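You operate a simulated robot arm through the tools that you are given. There is no shell and no other tool. Be economical: measure what you need, move in short steps, check, and stop when the job is done.

Carry out the task below with a simulated robot arm. There is one attempt and no reset: what you move stays moved.

TASK
Put the brass bolt and the small shim in the zinc tray.
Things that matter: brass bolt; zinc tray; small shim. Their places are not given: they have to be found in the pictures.

It is judged by the outcome, as a careful person would: the job done as asked, and still so three seconds after it is handed in. It fails if anything else is knocked over, pushed out of place, dropped, spilled or broken.

THE ROBOT
A 7-joint arm with a two-finger parallel gripper, fixed in place. Base frame: the origin is at the foot of the arm, x ahead of it, y to its left, z up; the work surface is at about z = 0. Lengths are in cm, angles in degrees, forces in N, time in s.
With the tool pointing down near the work surface it reaches from about 24 to 62 cm from the base axis. Its first joint turns from -66.0 to 66.0 degrees. Payload 2.6 kg.
Tool frame: the origin (TCP) lies between the finger pads and is the grasp point; the fingertips stand 3 cm ahead of it; z points along the fingers, y is the line along which they close. The gripper opens to 9.4 cm. The fingers are 2.8 cm wide and 1 cm thick; the gripper's body (5 by 9.6 cm) begins 5.5 cm behind the TCP.
Orientation is that of the tool frame in the base frame, as [roll, pitch, yaw] about the fixed x, y, z axes, in that order (R = Rz(yaw) Ry(pitch) Rx(roll)). With the fingers straight down and closing along the base's y, the tool's x points along the base's -x, its y along +y and its z along -z.

THE INTERFACE
- The arm moves only by the tool step_arm. Its argument "series" is a list of rows, each an object (a shift or turn left out is 0, a gripper value left out holds the last) with "claw": the gripper command, from -1 (fully open) to 1 (shut), values between in proportion; "xyz": the shift along the tool's x, y, z in units of 50 mm (1.0 is 50 mm), a list of three; "dr": the turn, a rotation vector about the tool's x, y, z in units of 5 degrees (1.0 is 5 degrees), a list of three. In form: [{"claw": claw, "xyz": [dx, dy, dz], "dr": [ax, ay, az]}, ...]. A call has 1 to 12 rows; each row shifts and turns the commanded pose from where the row before left it, along the tool's axes as they then stand. A call with a number of a shift or a turn outside -1 to 1 is refused whole. A row lasts 0.2 s, in which the tool goes at most 5 cm and 8.6 degrees; a call with a longer step from one row to the next is refused whole, and so is a gripper value outside its range. A pose out of reach is approached as far as the arm can. The call stops where the force on the tool passes 40 N (or 10 N more than at its start, if that is more) or the arm is blocked; 0.2 s more then pass. The fingers move at their own pace (about 7.2 cm/s each) and stop on an object; they squeeze with about 28 N. The grip force told is the motor's: it shows also when the fingers shut on nothing. Time passes only in rows, and 0.2 s behind the last, so rows that do not move let the fingers close. It gives the time, the measured TCP pose, the force on the tool (base axes), the opening and the grip force at its end, in the units of the frame above (readings bear some noise), and new pictures: "show" is both (left out), scene, wrist or none.
- Cameras (640 x 400 px; columns grow to the right, rows downward): "scene" is fixed at [3.63, 43.84, 55.29]; the picture's right is [-0.74, -0.67, 0.00], its down [-0.44, 0.49, -0.75] and it looks along [0.50, -0.56, -0.66] (base axes); focal length 302 px, centre (320, 200). "wrist" rides on the gripper at [-3.7, 0, -5.8] in the tool frame; the picture's right is [0.00, -1.00, 0.00], its down [0.97, 0.00, -0.24] and it looks along [0.24, 0.00, 0.97] (tool axes); focal length 218 px, centre (320, 200).
- pixel_to_xyz(camera, pixels): for up to 12 pixels [column, row] of the newest picture of that camera ("zoom" is the newest enlarged one), the place [x, y, z] in the base frame of the surface seen there, good to about 0.2 cm. No time passes.
- enlarge(camera, box): a new picture of the part [left, top, right, bottom] of that camera's present view, enlarged. No time passes.
- sign_off(): hands the job in; it is judged then, once.

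Work in short steps. Measure before you move; look again where a grasp or a placing could have gone wrong, and mend it. You have 60 turns and 120 pictures in all, the two below and enlarged ones among them. Open the gripper and draw the arm clear of the work before you hand the job in, unless the task says otherwise; then end with one line.

The tools are called after "Request:" as a command line: name --argument value ..., lists and objects as JSON in quotes. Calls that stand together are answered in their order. step_arm: Moves the arm, as the interface text tells. Its arguments: {"type":"object","properties":{"series":{"type":"array"},"show":{"type":"string","enum":["both","scene","wrist","none"]}},"required":["series"]} The other tools are called the same way: pixel_to_xyz (camera, pixels) gives the place of the surface under pixels of a picture; enlarge (camera, box) takes an enlarged picture of a part of a camera's view; sign_off () hands the job in.

At the start:

```text
clock: 0.0
ee_pos: [40.41, 15.94, 32.04]
tool_rot: [179.9, -0.1, -180.0]
contact_force: [-0.2, -1.3, -0.3]
grip_width: 9.4
grasp_force: 0.0
```

scene: 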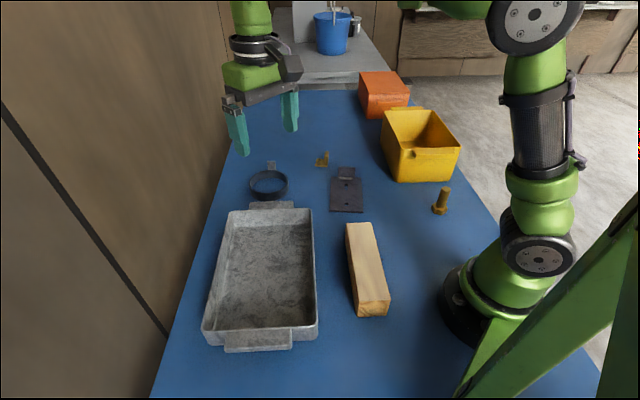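
wrist: 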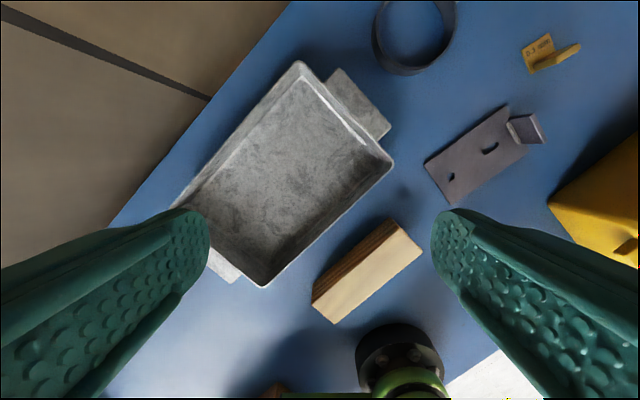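

The scene shows a brass bolt near (441,200), a small brass piece at (322,160), a dark plate at (347,190) and a ring at (268,184). I enlarge to tell them apart.

Request:
enlarge --camera "scene" --box '[230, 130, 390, 230]'

Request:
enlarge --camera "scene" --box '[400, 170, 480, 220]'

Request:
enlarge --camera "wrist" --box '[400, 0, 640, 150]'

Request:
pixel_to_xyz --camera "scene" --pixels '[[445, 190], [440, 208], [437, 212], [322, 165], [327, 155], [271, 165], [347, 172], [345, 200], [230, 215], [310, 215], [315, 330], [210, 330]]'

Request:
pixel_to_xyz --camera "wrist" --pixels '[[540, 50], [530, 70], [555, 60], [577, 46], [545, 38], [525, 48], [470, 160], [525, 130]]'

```text
4.00 times, centred on (310, 180) of scene
```

zoom: 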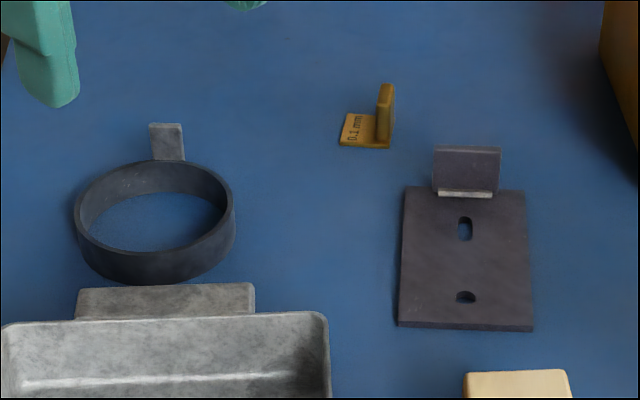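

```text
8.00 times, centred on (440, 195) of scene
```

zoom: 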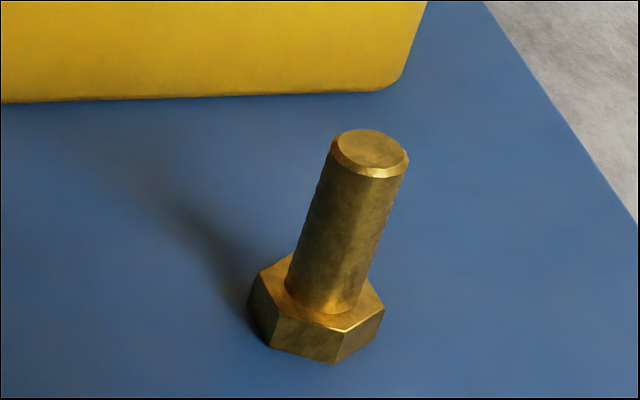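

```text
2.67 times, centred on (520, 75) of wrist
```

zoom: 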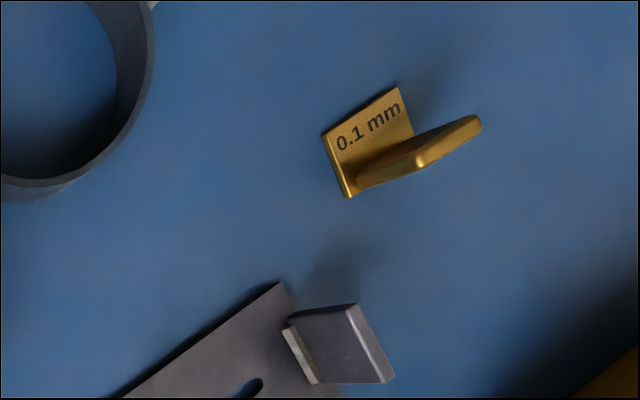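

```text
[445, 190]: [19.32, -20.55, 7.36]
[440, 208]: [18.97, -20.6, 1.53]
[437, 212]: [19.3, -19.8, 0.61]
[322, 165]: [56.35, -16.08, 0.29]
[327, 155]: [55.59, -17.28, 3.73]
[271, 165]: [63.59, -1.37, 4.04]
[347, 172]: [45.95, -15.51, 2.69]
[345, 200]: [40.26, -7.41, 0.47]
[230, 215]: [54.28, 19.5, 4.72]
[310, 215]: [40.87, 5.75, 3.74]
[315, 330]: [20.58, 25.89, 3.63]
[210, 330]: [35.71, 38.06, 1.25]
```

```text
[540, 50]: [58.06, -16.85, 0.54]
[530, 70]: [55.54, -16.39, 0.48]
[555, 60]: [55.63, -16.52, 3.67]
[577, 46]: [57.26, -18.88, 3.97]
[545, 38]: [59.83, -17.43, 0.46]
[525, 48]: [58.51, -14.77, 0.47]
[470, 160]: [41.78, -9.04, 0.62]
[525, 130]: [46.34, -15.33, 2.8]
```

The brass piece marked "0.1 mm" is the small shim, with an upright tab near (56.4,-17.7). The bolt stands on its head at about (19.2,-20.5). I move above the shim to measure its tab.

Request:
step_arm --series '[{"claw": -1, "xyz": [-0.35, -0.825, 0.25]}, {"xyz": [-0.35, -0.825, 0.25]}, {"xyz": [-0.35, -0.825, 0.25]}, {"xyz": [-0.35, -0.825, 0.25]}, {"xyz": [-0.35, -0.825, 0.25]}, {"xyz": [-0.35, -0.825, 0.25]}, {"xyz": [-0.35, -0.825, 0.25]}, {"xyz": [-0.35, -0.825, 0.25]}, {}, {}]'

```text
clock: 2.2
ee_pos: [54.44, -17.07, 21.8]
tool_rot: [179.9, 0.0, -180.0]
contact_force: [-0.1, -0.1, -0.3]
grip_width: 9.41
grasp_force: 0.0
```

scene: 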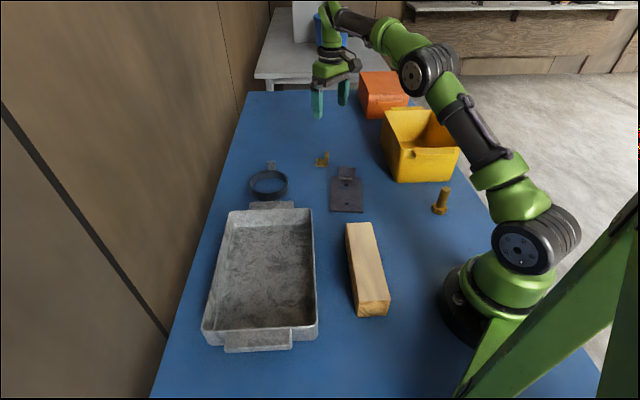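
wrist: 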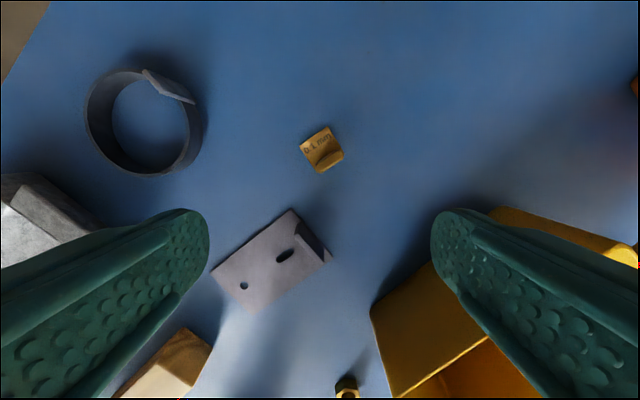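

The shim is at (322,150) in the wrist view. I enlarge it to locate the tab.

Request:
enlarge --camera "wrist" --box '[282, 125, 362, 175]'

```text
8.00 times, centred on (322, 150) of wrist
```

zoom: 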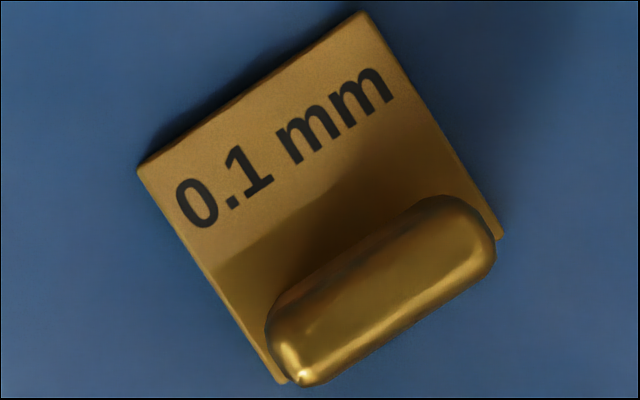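

Request:
pixel_to_xyz --camera "zoom" --pixels '[[310, 355], [460, 245], [385, 295], [145, 170], [360, 20], [290, 382], [498, 232], [370, 250]]'

Request:
pixel_to_xyz --camera "scene" --pixels '[[385, 135], [390, 175], [424, 182], [458, 150], [345, 168], [350, 180]]'

```text
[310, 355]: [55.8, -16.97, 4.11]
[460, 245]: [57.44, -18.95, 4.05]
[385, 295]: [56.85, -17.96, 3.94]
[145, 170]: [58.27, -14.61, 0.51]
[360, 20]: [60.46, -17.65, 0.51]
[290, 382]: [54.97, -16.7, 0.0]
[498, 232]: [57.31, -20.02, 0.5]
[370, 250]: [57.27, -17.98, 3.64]
```

```text
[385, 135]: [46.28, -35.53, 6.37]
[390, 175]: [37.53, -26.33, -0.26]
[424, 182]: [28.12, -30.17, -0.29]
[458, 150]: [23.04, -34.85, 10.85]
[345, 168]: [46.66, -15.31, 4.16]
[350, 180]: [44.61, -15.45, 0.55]
```

Tab centre is (56.6,-17.95), top z 4.0, and its thin direction lies along (0.81,0.59). I turn the tool by 54° about its z so the fingers close across it.

Request:
step_arm --series '[{"dr": [0, 0, 0.982]}, {"dr": [0, 0, 0.982]}, {"dr": [0, 0, 0.982]}, {"dr": [0, 0, 0.982]}, {"dr": [0, 0, 0.982]}, {"dr": [0, 0, 0.982]}, {"dr": [0, 0, 0.982]}, {"dr": [0, 0, 0.982]}, {"dr": [0, 0, 0.982]}, {"dr": [0, 0, 0.982]}, {"dr": [0, 0, 0.982]}, {}]' --show "wrist"

```text
clock: 4.8
ee_pos: [54.4, -17.08, 21.97]
tool_rot: [180.0, 0.0, 125.8]
contact_force: [-0.4, 0.6, 0.9]
grip_width: 9.41
grasp_force: 0.0
```

wrist: 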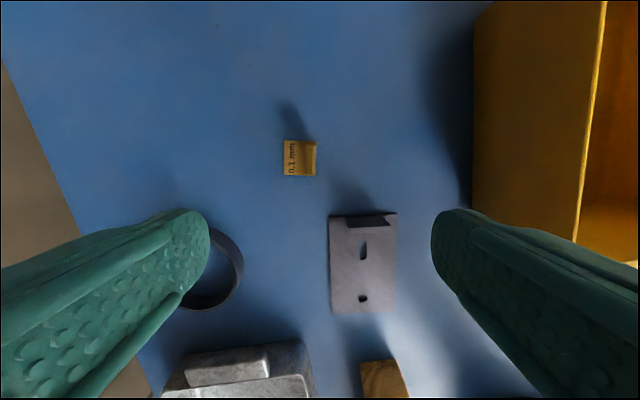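

The tab is now aligned with the fingers. I shift over it and come down to about z 9.

Request:
step_arm --series '[{"xyz": [-0.1, 0.064, 0.64]}, {"xyz": [-0.1, 0.064, 0.64]}, {"xyz": [-0.1, 0.064, 0.64]}, {"xyz": [-0.1, 0.064, 0.64]}, {}, {}]' --show "both"

```text
clock: 6.2
ee_pos: [56.45, -17.95, 9.17]
tool_rot: [180.0, 0.0, 126.1]
contact_force: [-0.6, -0.3, 0.5]
grip_width: 9.41
grasp_force: 0.1
```

scene: 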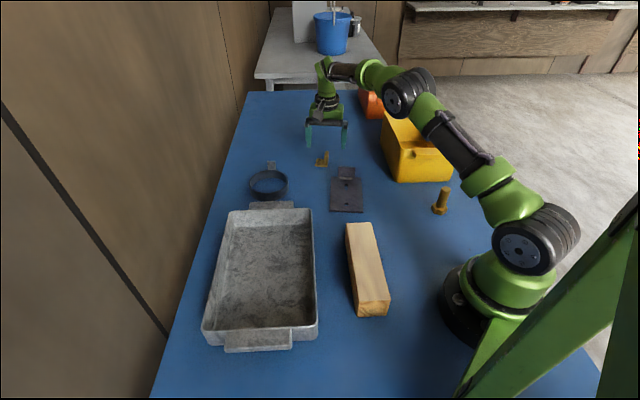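
wrist: 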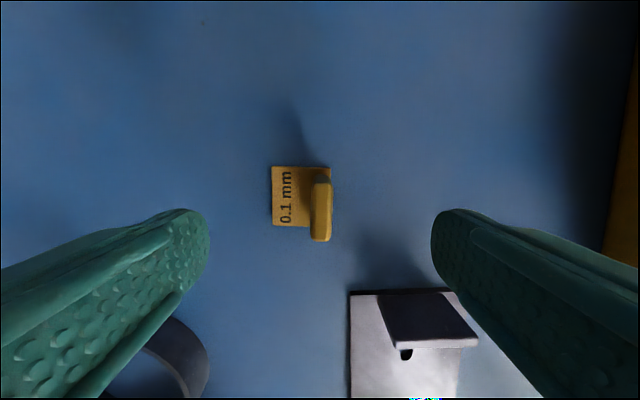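

The tab at (321,205) is centred between the fingers. I descend to z 4.0 and close.

Request:
pixel_to_xyz --camera "wrist" --pixels '[[321, 180], [321, 205], [320, 235]]'

Request:
step_arm --series '[{"xyz": [0, 0, 0.35]}, {"xyz": [0, 0, 0.35]}, {"xyz": [0, 0, 0.32]}, {}, {"claw": 1}, {}, {}, {}, {}, {}]' --show "both"

```text
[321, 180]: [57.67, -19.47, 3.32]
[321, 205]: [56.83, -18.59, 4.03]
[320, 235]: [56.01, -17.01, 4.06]
```

```text
clock: 8.4
ee_pos: [56.63, -17.93, 4.22]
tool_rot: [-180.0, 0.1, 126.0]
contact_force: [0.5, -0.2, 1.3]
grip_width: 1.58
grasp_force: 27.8
```

scene: 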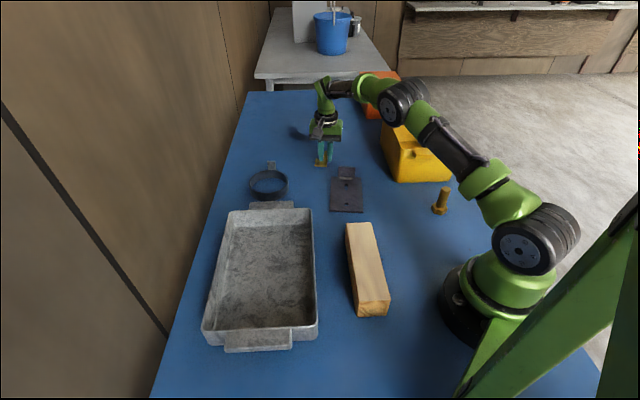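
wrist: 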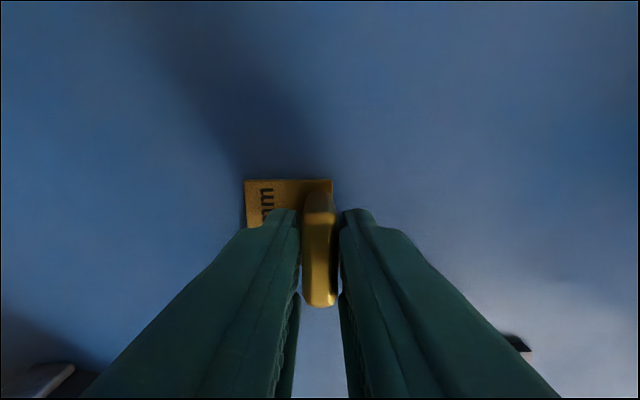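

The grip holds at 1.58 cm with 27.8 N. I lift straight up.

Request:
step_arm --series '[{"xyz": [0, 0, -0.3]}, {"xyz": [0, 0, -0.5]}, {"xyz": [0, 0, -0.6]}, {"xyz": [0, 0, -0.6]}, {"xyz": [0, 0, -0.6]}, {}]' --show "both"

Request:
pixel_to_xyz --camera "scene" --pixels '[[232, 211], [312, 209], [317, 325], [203, 330], [270, 240], [265, 280], [290, 310], [235, 310], [295, 235], [240, 235]]'

```text
clock: 9.8
ee_pos: [56.32, -18.02, 17.13]
tool_rot: [-180.0, 0.0, 125.9]
contact_force: [0.1, -0.4, -0.1]
grip_width: 1.59
grasp_force: 27.9
```

scene: 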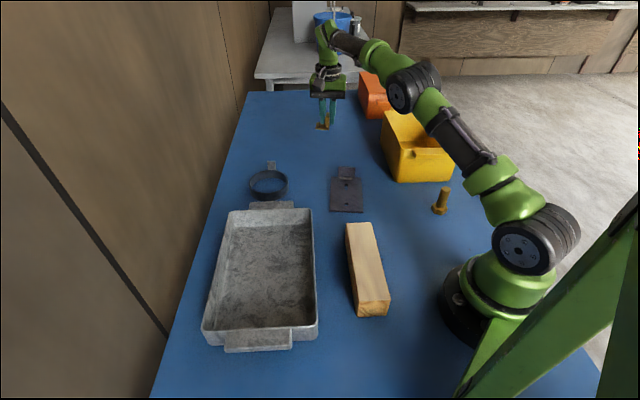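
wrist: 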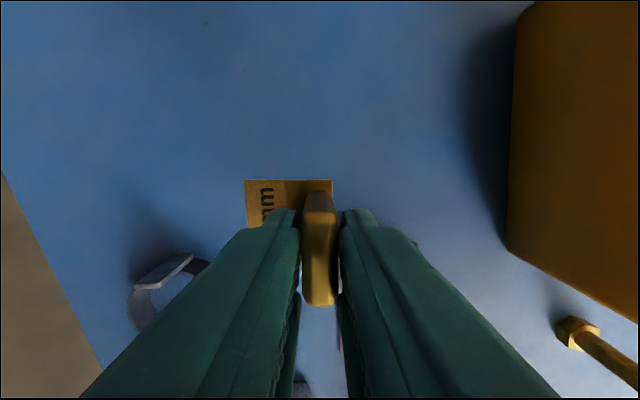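

```text
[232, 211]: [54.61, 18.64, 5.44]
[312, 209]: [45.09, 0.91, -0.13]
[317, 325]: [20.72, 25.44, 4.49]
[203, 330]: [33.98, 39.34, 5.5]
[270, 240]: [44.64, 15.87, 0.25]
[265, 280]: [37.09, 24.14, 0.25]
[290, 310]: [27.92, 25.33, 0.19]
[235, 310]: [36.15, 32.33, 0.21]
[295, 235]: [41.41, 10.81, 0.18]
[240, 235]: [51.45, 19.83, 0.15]
```

The shim is held and hangs clear. The tray floor is at z 0.25 and its centre is near (37.5,22). I carry the shim over its far half, about (42,17.5).

Request:
step_arm --series '[{"xyz": [0.5, 0.12, 0]}, {"xyz": [0.8, 0.2, 0]}, {"xyz": [0.8, 0.2, 0]}, {"xyz": [0.8, 0.2, 0]}, {"xyz": [0.8, 0.2, 0]}, {"xyz": [0.8, 0.2, 0]}, {"xyz": [0.8, 0.2, 0]}, {"xyz": [0.8, 0.2, 0]}, {"xyz": [0.8, 0.2, 0]}, {"xyz": [0.52, 0.12, 0]}, {}, {}]' --show "both"

```text
clock: 12.4
ee_pos: [42.29, 17.53, 17.39]
tool_rot: [-180.0, 0.0, 126.0]
contact_force: [-0.2, 0.3, 0.0]
grip_width: 1.54
grasp_force: 27.9
```

scene: 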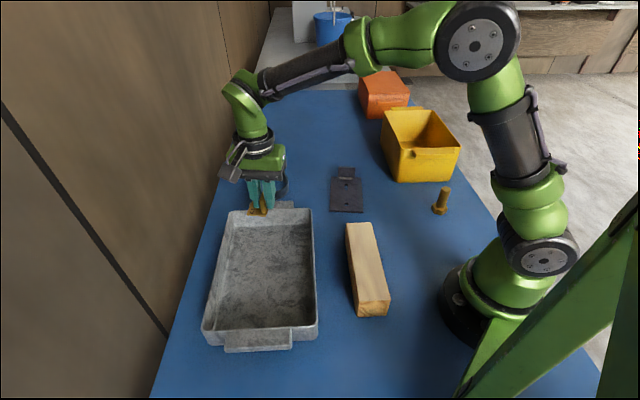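
wrist: 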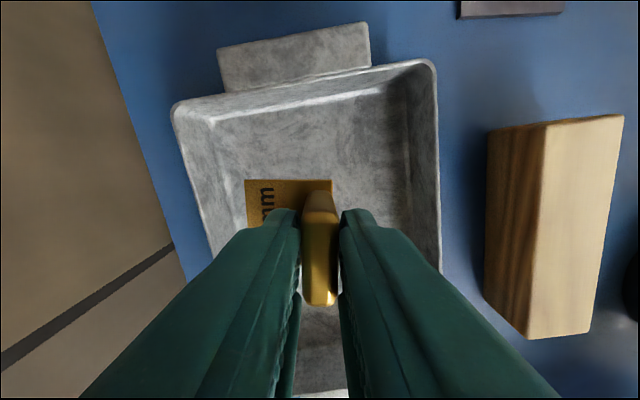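

The shim is over the tray, away from the walls. I lower until it is just on the floor.

Request:
step_arm --series '[{"xyz": [0, 0, 0.6]}, {"xyz": [0, 0, 0.6]}, {"xyz": [0, 0, 0.6]}, {"xyz": [0, 0, 0.5]}, {"xyz": [0, 0, 0.2]}, {"xyz": [0, 0, 0.04]}, {}, {}]' --show "both"

```text
clock: 14.2
ee_pos: [42.25, 17.87, 4.44]
tool_rot: [179.8, 0.0, 125.9]
contact_force: [-2.4, 0.7, 28.8]
grip_width: 1.54
grasp_force: 28.3
```

scene: 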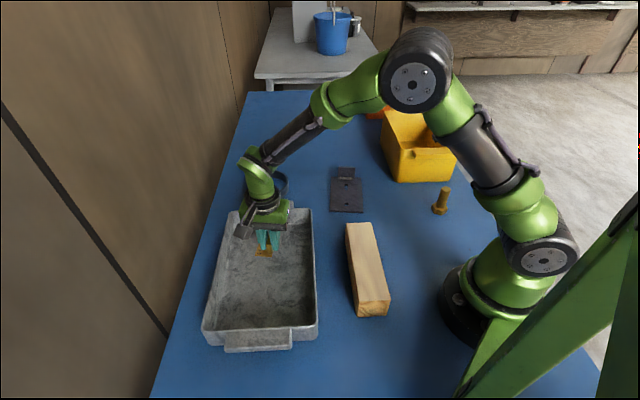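
wrist: 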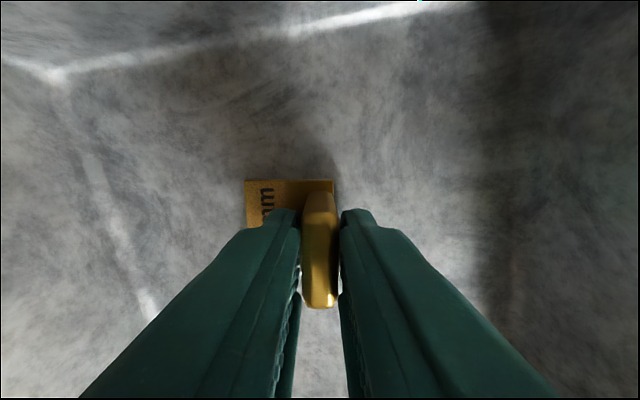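

It is touching the floor with 29 N. I ease up about 0.1 cm, open partway and rise.

Request:
step_arm --series '[{"xyz": [0, 0, -0.03]}, {"claw": 0.1}, {}, {}, {"xyz": [0, 0, -0.3]}, {"xyz": [0, 0, -0.6]}, {"xyz": [0, 0, -0.8]}, {"xyz": [0, 0, -0.9]}, {}]' --show "both"

```text
clock: 16.2
ee_pos: [41.9, 17.5, 17.45]
tool_rot: [180.0, 0.0, 126.0]
contact_force: [-0.1, -0.5, 0.4]
grip_width: 4.21
grasp_force: 0.0
```

scene: 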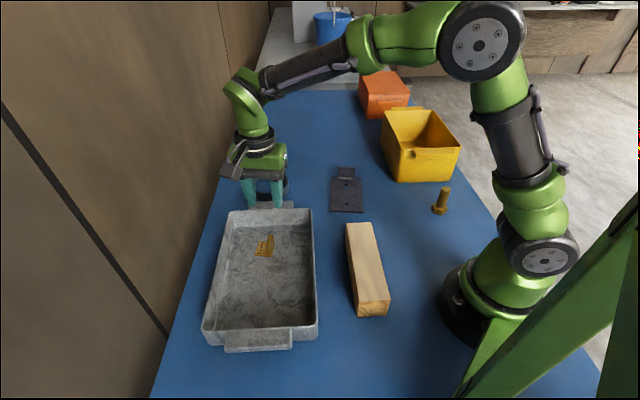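
wrist: 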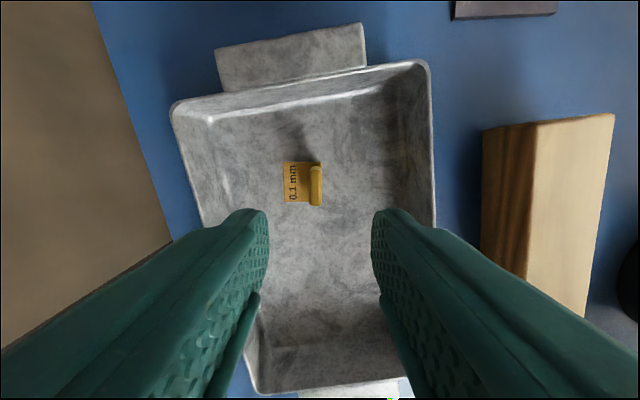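

The shim stands flat in the tray at (303,183). Next I travel above the bolt, opening the gripper.

Request:
step_arm --series '[{"xyz": [-0.341, -0.79, -0.06]}, {"xyz": [-0.341, -0.79, -0.06]}, {"xyz": [-0.341, -0.79, -0.06], "claw": -1}, {"xyz": [-0.341, -0.79, -0.06]}, {"xyz": [-0.341, -0.79, -0.06]}, {"xyz": [-0.341, -0.79, -0.06]}, {"xyz": [-0.341, -0.79, -0.06]}, {"xyz": [-0.341, -0.79, -0.06]}, {"xyz": [-0.341, -0.79, -0.06]}, {"xyz": [-0.341, -0.79, -0.06]}, {}, {}]' --show "both"

```text
clock: 18.8
ee_pos: [20.66, -19.64, 20.85]
tool_rot: [180.0, 0.0, 126.0]
contact_force: [0.3, -0.2, 0.7]
grip_width: 9.42
grasp_force: 0.0
```

scene: 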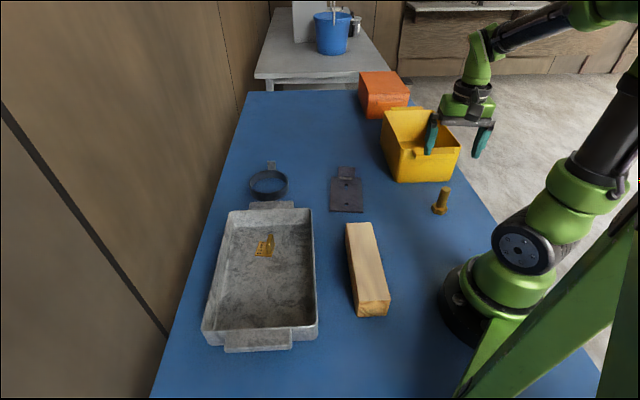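
wrist: 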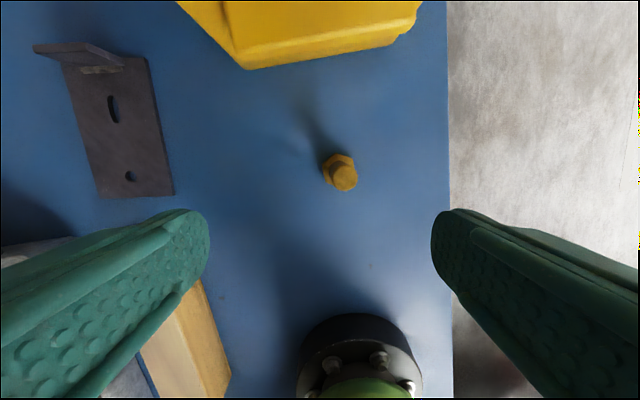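

Request:
enlarge --camera "wrist" --box '[300, 147, 380, 197]'

Request:
pixel_to_xyz --camera "wrist" --pixels '[[345, 178], [338, 178], [352, 178], [345, 172], [345, 187], [328, 170]]'

```text
8.00 times, centred on (340, 172) of wrist
```

zoom: 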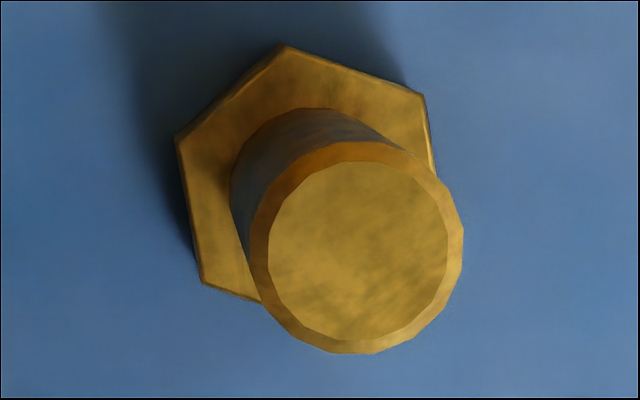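

```text
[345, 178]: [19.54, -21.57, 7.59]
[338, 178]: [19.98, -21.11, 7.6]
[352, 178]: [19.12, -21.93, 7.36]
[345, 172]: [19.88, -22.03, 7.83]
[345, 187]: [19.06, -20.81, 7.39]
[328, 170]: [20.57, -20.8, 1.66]
```

Bolt top centre is (19.55,-21.5,7.6), shank about 2 cm. I align above it and come down to z 12.

Request:
step_arm --series '[{"xyz": [-0.085, -0.2, 0.4]}, {"xyz": [-0.085, -0.2, 0.5]}, {"xyz": [0, 0, 0.5]}, {"xyz": [0, 0, 0.3]}, {}, {}]' --show "both"

```text
clock: 20.2
ee_pos: [19.39, -21.28, 12.12]
tool_rot: [180.0, 0.0, 125.9]
contact_force: [1.4, 0.3, 0.4]
grip_width: 9.42
grasp_force: 0.0
```

scene: 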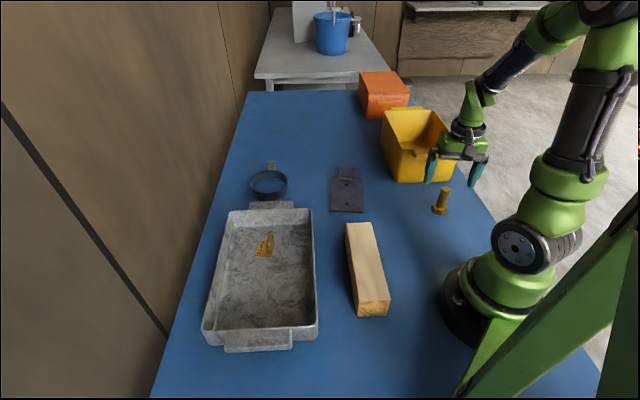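
wrist: 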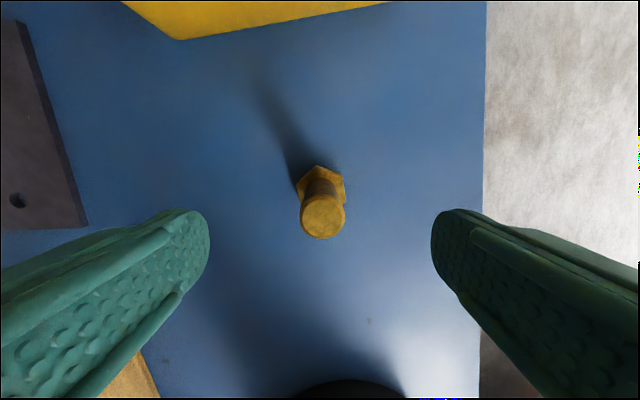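

The bolt top at (322,217) is centred left-right. I check its position along the other axis before descending.

Request:
pixel_to_xyz --camera "wrist" --pixels '[[322, 217], [322, 200], [322, 235], [304, 217], [340, 217]]'

```text
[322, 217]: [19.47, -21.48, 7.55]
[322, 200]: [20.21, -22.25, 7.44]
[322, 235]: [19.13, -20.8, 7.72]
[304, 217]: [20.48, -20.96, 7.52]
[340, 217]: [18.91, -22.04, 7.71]
```

The bolt centre is at (19.5,-21.5) against the TCP at (19.4,-21.3). I descend to z 5.2 and close.

Request:
step_arm --series '[{"xyz": [-0.02, 0, 0.5]}, {"xyz": [-0.02, 0, 0.5]}, {"xyz": [0, 0, 0.38]}, {}, {"claw": 1}, {}, {}, {}, {}, {}]' --show "both"

```text
clock: 22.4
ee_pos: [19.43, -21.46, 5.33]
tool_rot: [-180.0, 0.1, 126.0]
contact_force: [0.1, -0.2, -0.5]
grip_width: 2.52
grasp_force: 27.6
```

scene: 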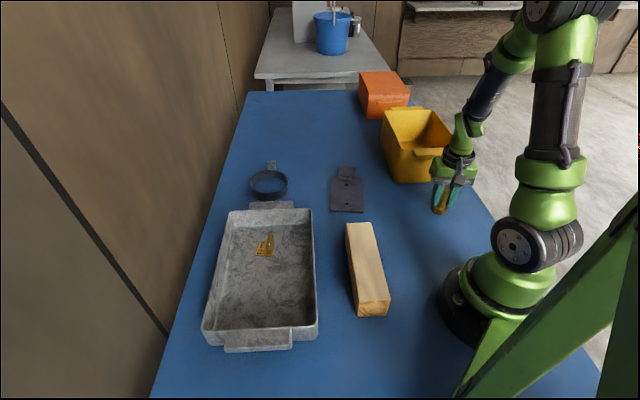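
wrist: 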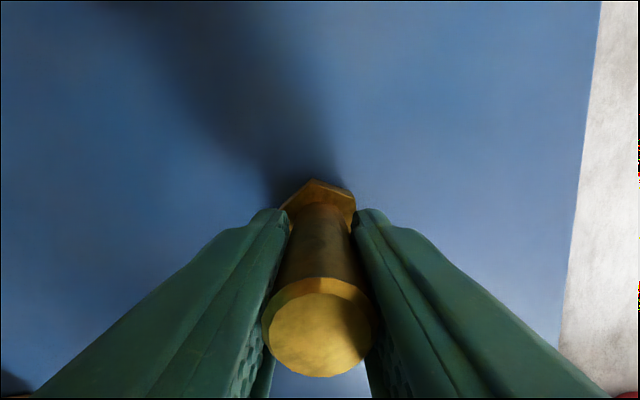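

The bolt is gripped at 2.52 cm. I lift it.

Request:
step_arm --series '[{"xyz": [0, 0, -0.3]}, {"xyz": [0, 0, -0.5]}, {"xyz": [0, 0, -0.6]}, {"xyz": [0, 0, -0.6]}, {"xyz": [0, 0, -0.6]}, {}, {}]' --show "both"

```text
clock: 24.0
ee_pos: [19.15, -21.51, 17.96]
tool_rot: [-180.0, -0.1, 126.0]
contact_force: [0.2, -0.2, -2.7]
grip_width: 2.5
grasp_force: 28.0
```

scene: 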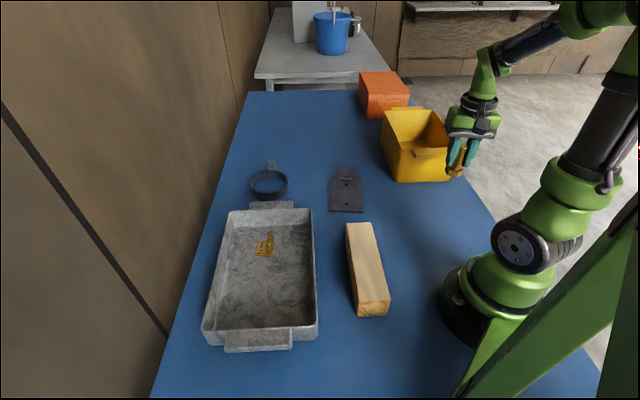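
wrist: 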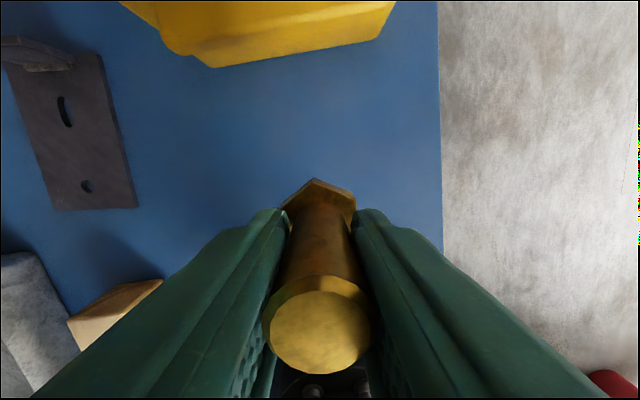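

The lift is clean. I carry the bolt round the base via (32,-5) to above the near half of the tray, about (34,26).

Request:
step_arm --series '[{"xyz": [0.232, 0.8, 0]}, {"xyz": [0.232, 0.8, 0]}, {"xyz": [0.232, 0.8, 0]}, {"xyz": [0.232, 0.8, 0]}, {"xyz": [0.232, 0.8, 0]}, {"xyz": [0.683, 0.567, 0]}, {"xyz": [0.683, 0.567, 0]}, {"xyz": [0.683, 0.567, 0]}, {"xyz": [0.683, 0.567, 0]}, {"xyz": [0.683, 0.567, 0]}, {"xyz": [0.683, 0.567, 0]}, {"xyz": [0.683, 0.567, 0]}]' --show "both"

```text
clock: 26.6
ee_pos: [33.88, 25.99, 18.61]
tool_rot: [180.0, 0.0, 125.9]
contact_force: [-0.4, 0.3, -3.0]
grip_width: 2.43
grasp_force: 28.1
```

scene: 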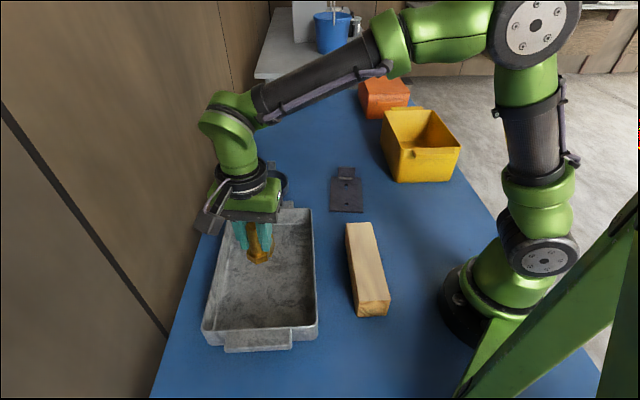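
wrist: 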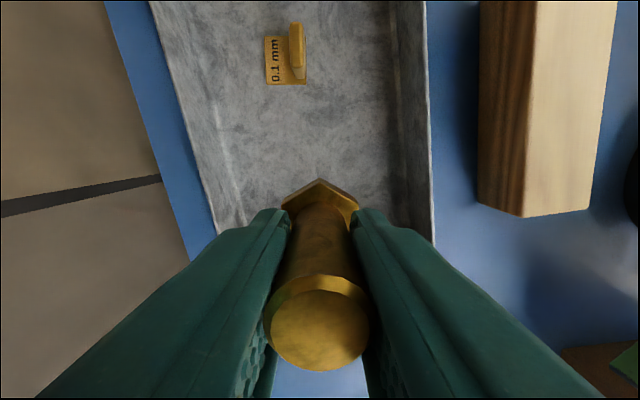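

The bolt is centred over the tray with the shim well clear at (287,60). I lower to just contact.

Request:
step_arm --series '[{"xyz": [0, 0, 0.6]}, {"xyz": [0, 0, 0.6]}, {"xyz": [0, 0, 0.6]}, {"xyz": [0, 0, 0.5]}, {"xyz": [0, 0, 0.2]}, {"xyz": [0, 0, 0.06]}, {}, {}]' --show "both"

```text
clock: 28.4
ee_pos: [34.1, 26.14, 5.37]
tool_rot: [179.7, -0.1, 126.0]
contact_force: [2.6, 2.2, 23.8]
grip_width: 2.38
grasp_force: 27.4
```

scene: 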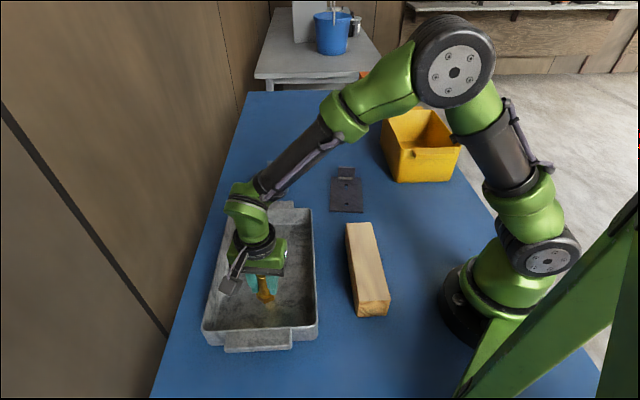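
wrist: 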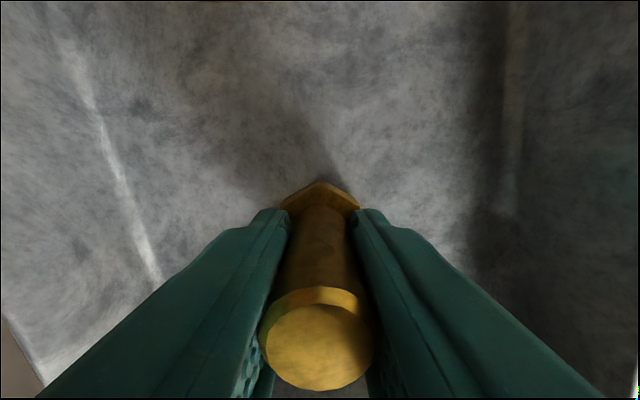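

It rests on the floor with 24 N. I ease off, open evenly and rise.

Request:
step_arm --series '[{"xyz": [0, 0, -0.02]}, {"claw": -0.1}, {}, {}, {}, {"xyz": [0, 0, -0.3]}, {"xyz": [0, 0, -0.6]}, {"xyz": [0, 0, -0.8]}, {"xyz": [0, 0, -0.9]}, {"xyz": [0, 0, -0.6]}, {}]' --show "both"

```text
clock: 30.8
ee_pos: [34.23, 26.07, 21.38]
tool_rot: [180.0, 0.0, 126.0]
contact_force: [0.5, 0.4, -0.7]
grip_width: 5.17
grasp_force: 0.1
```

scene: 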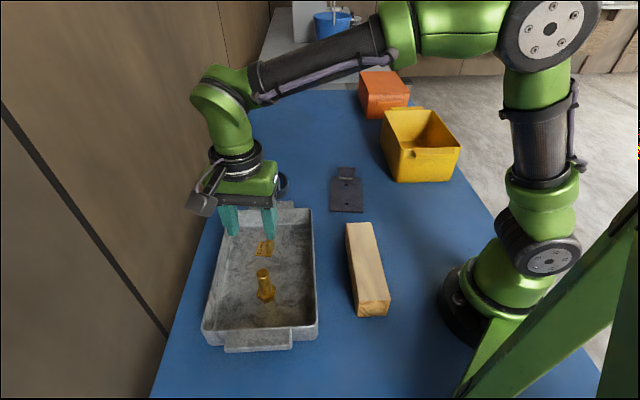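
wrist: 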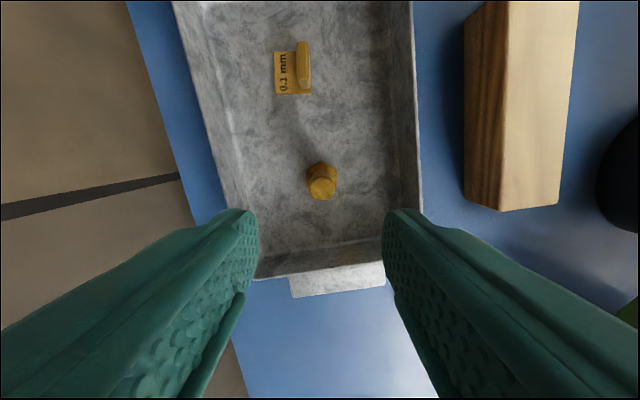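

Both pieces are standing in the tray. I draw the arm clear with the gripper open.

Request:
step_arm --series '[{"claw": -1, "xyz": [-0.75, -0.26, -0.3]}, {"xyz": [-0.75, -0.26, -0.3]}, {"xyz": [-0.75, -0.26, -0.2]}, {"xyz": [-0.75, -0.26, 0]}, {"xyz": [-0.75, -0.26, 0]}, {}, {}]' --show "scene"

```text
clock: 32.4
ee_pos: [39.82, 6.86, 25.39]
tool_rot: [180.0, 0.0, 126.1]
contact_force: [-0.3, 0.3, 0.6]
grip_width: 9.38
grasp_force: 0.0
```

scene: 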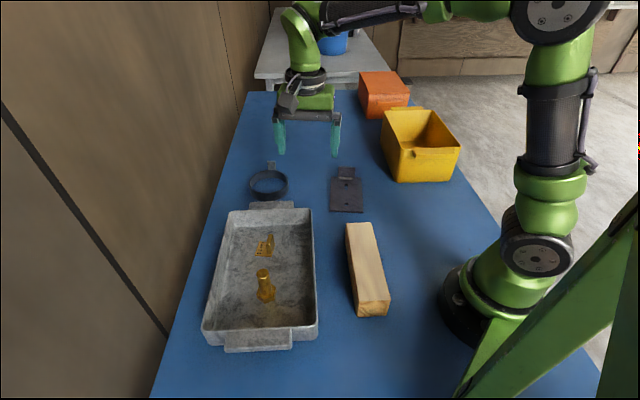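

The bolt (265,285) and shim (265,247) are both in the tray, nothing else has moved, and the arm is clear. I hand it in.

Request:
sign_off

```text
The job is handed in.
```

The brass bolt and the small shim (the brass piece marked "0.1 mm") are both standing in the zinc tray, and nothing else was moved.
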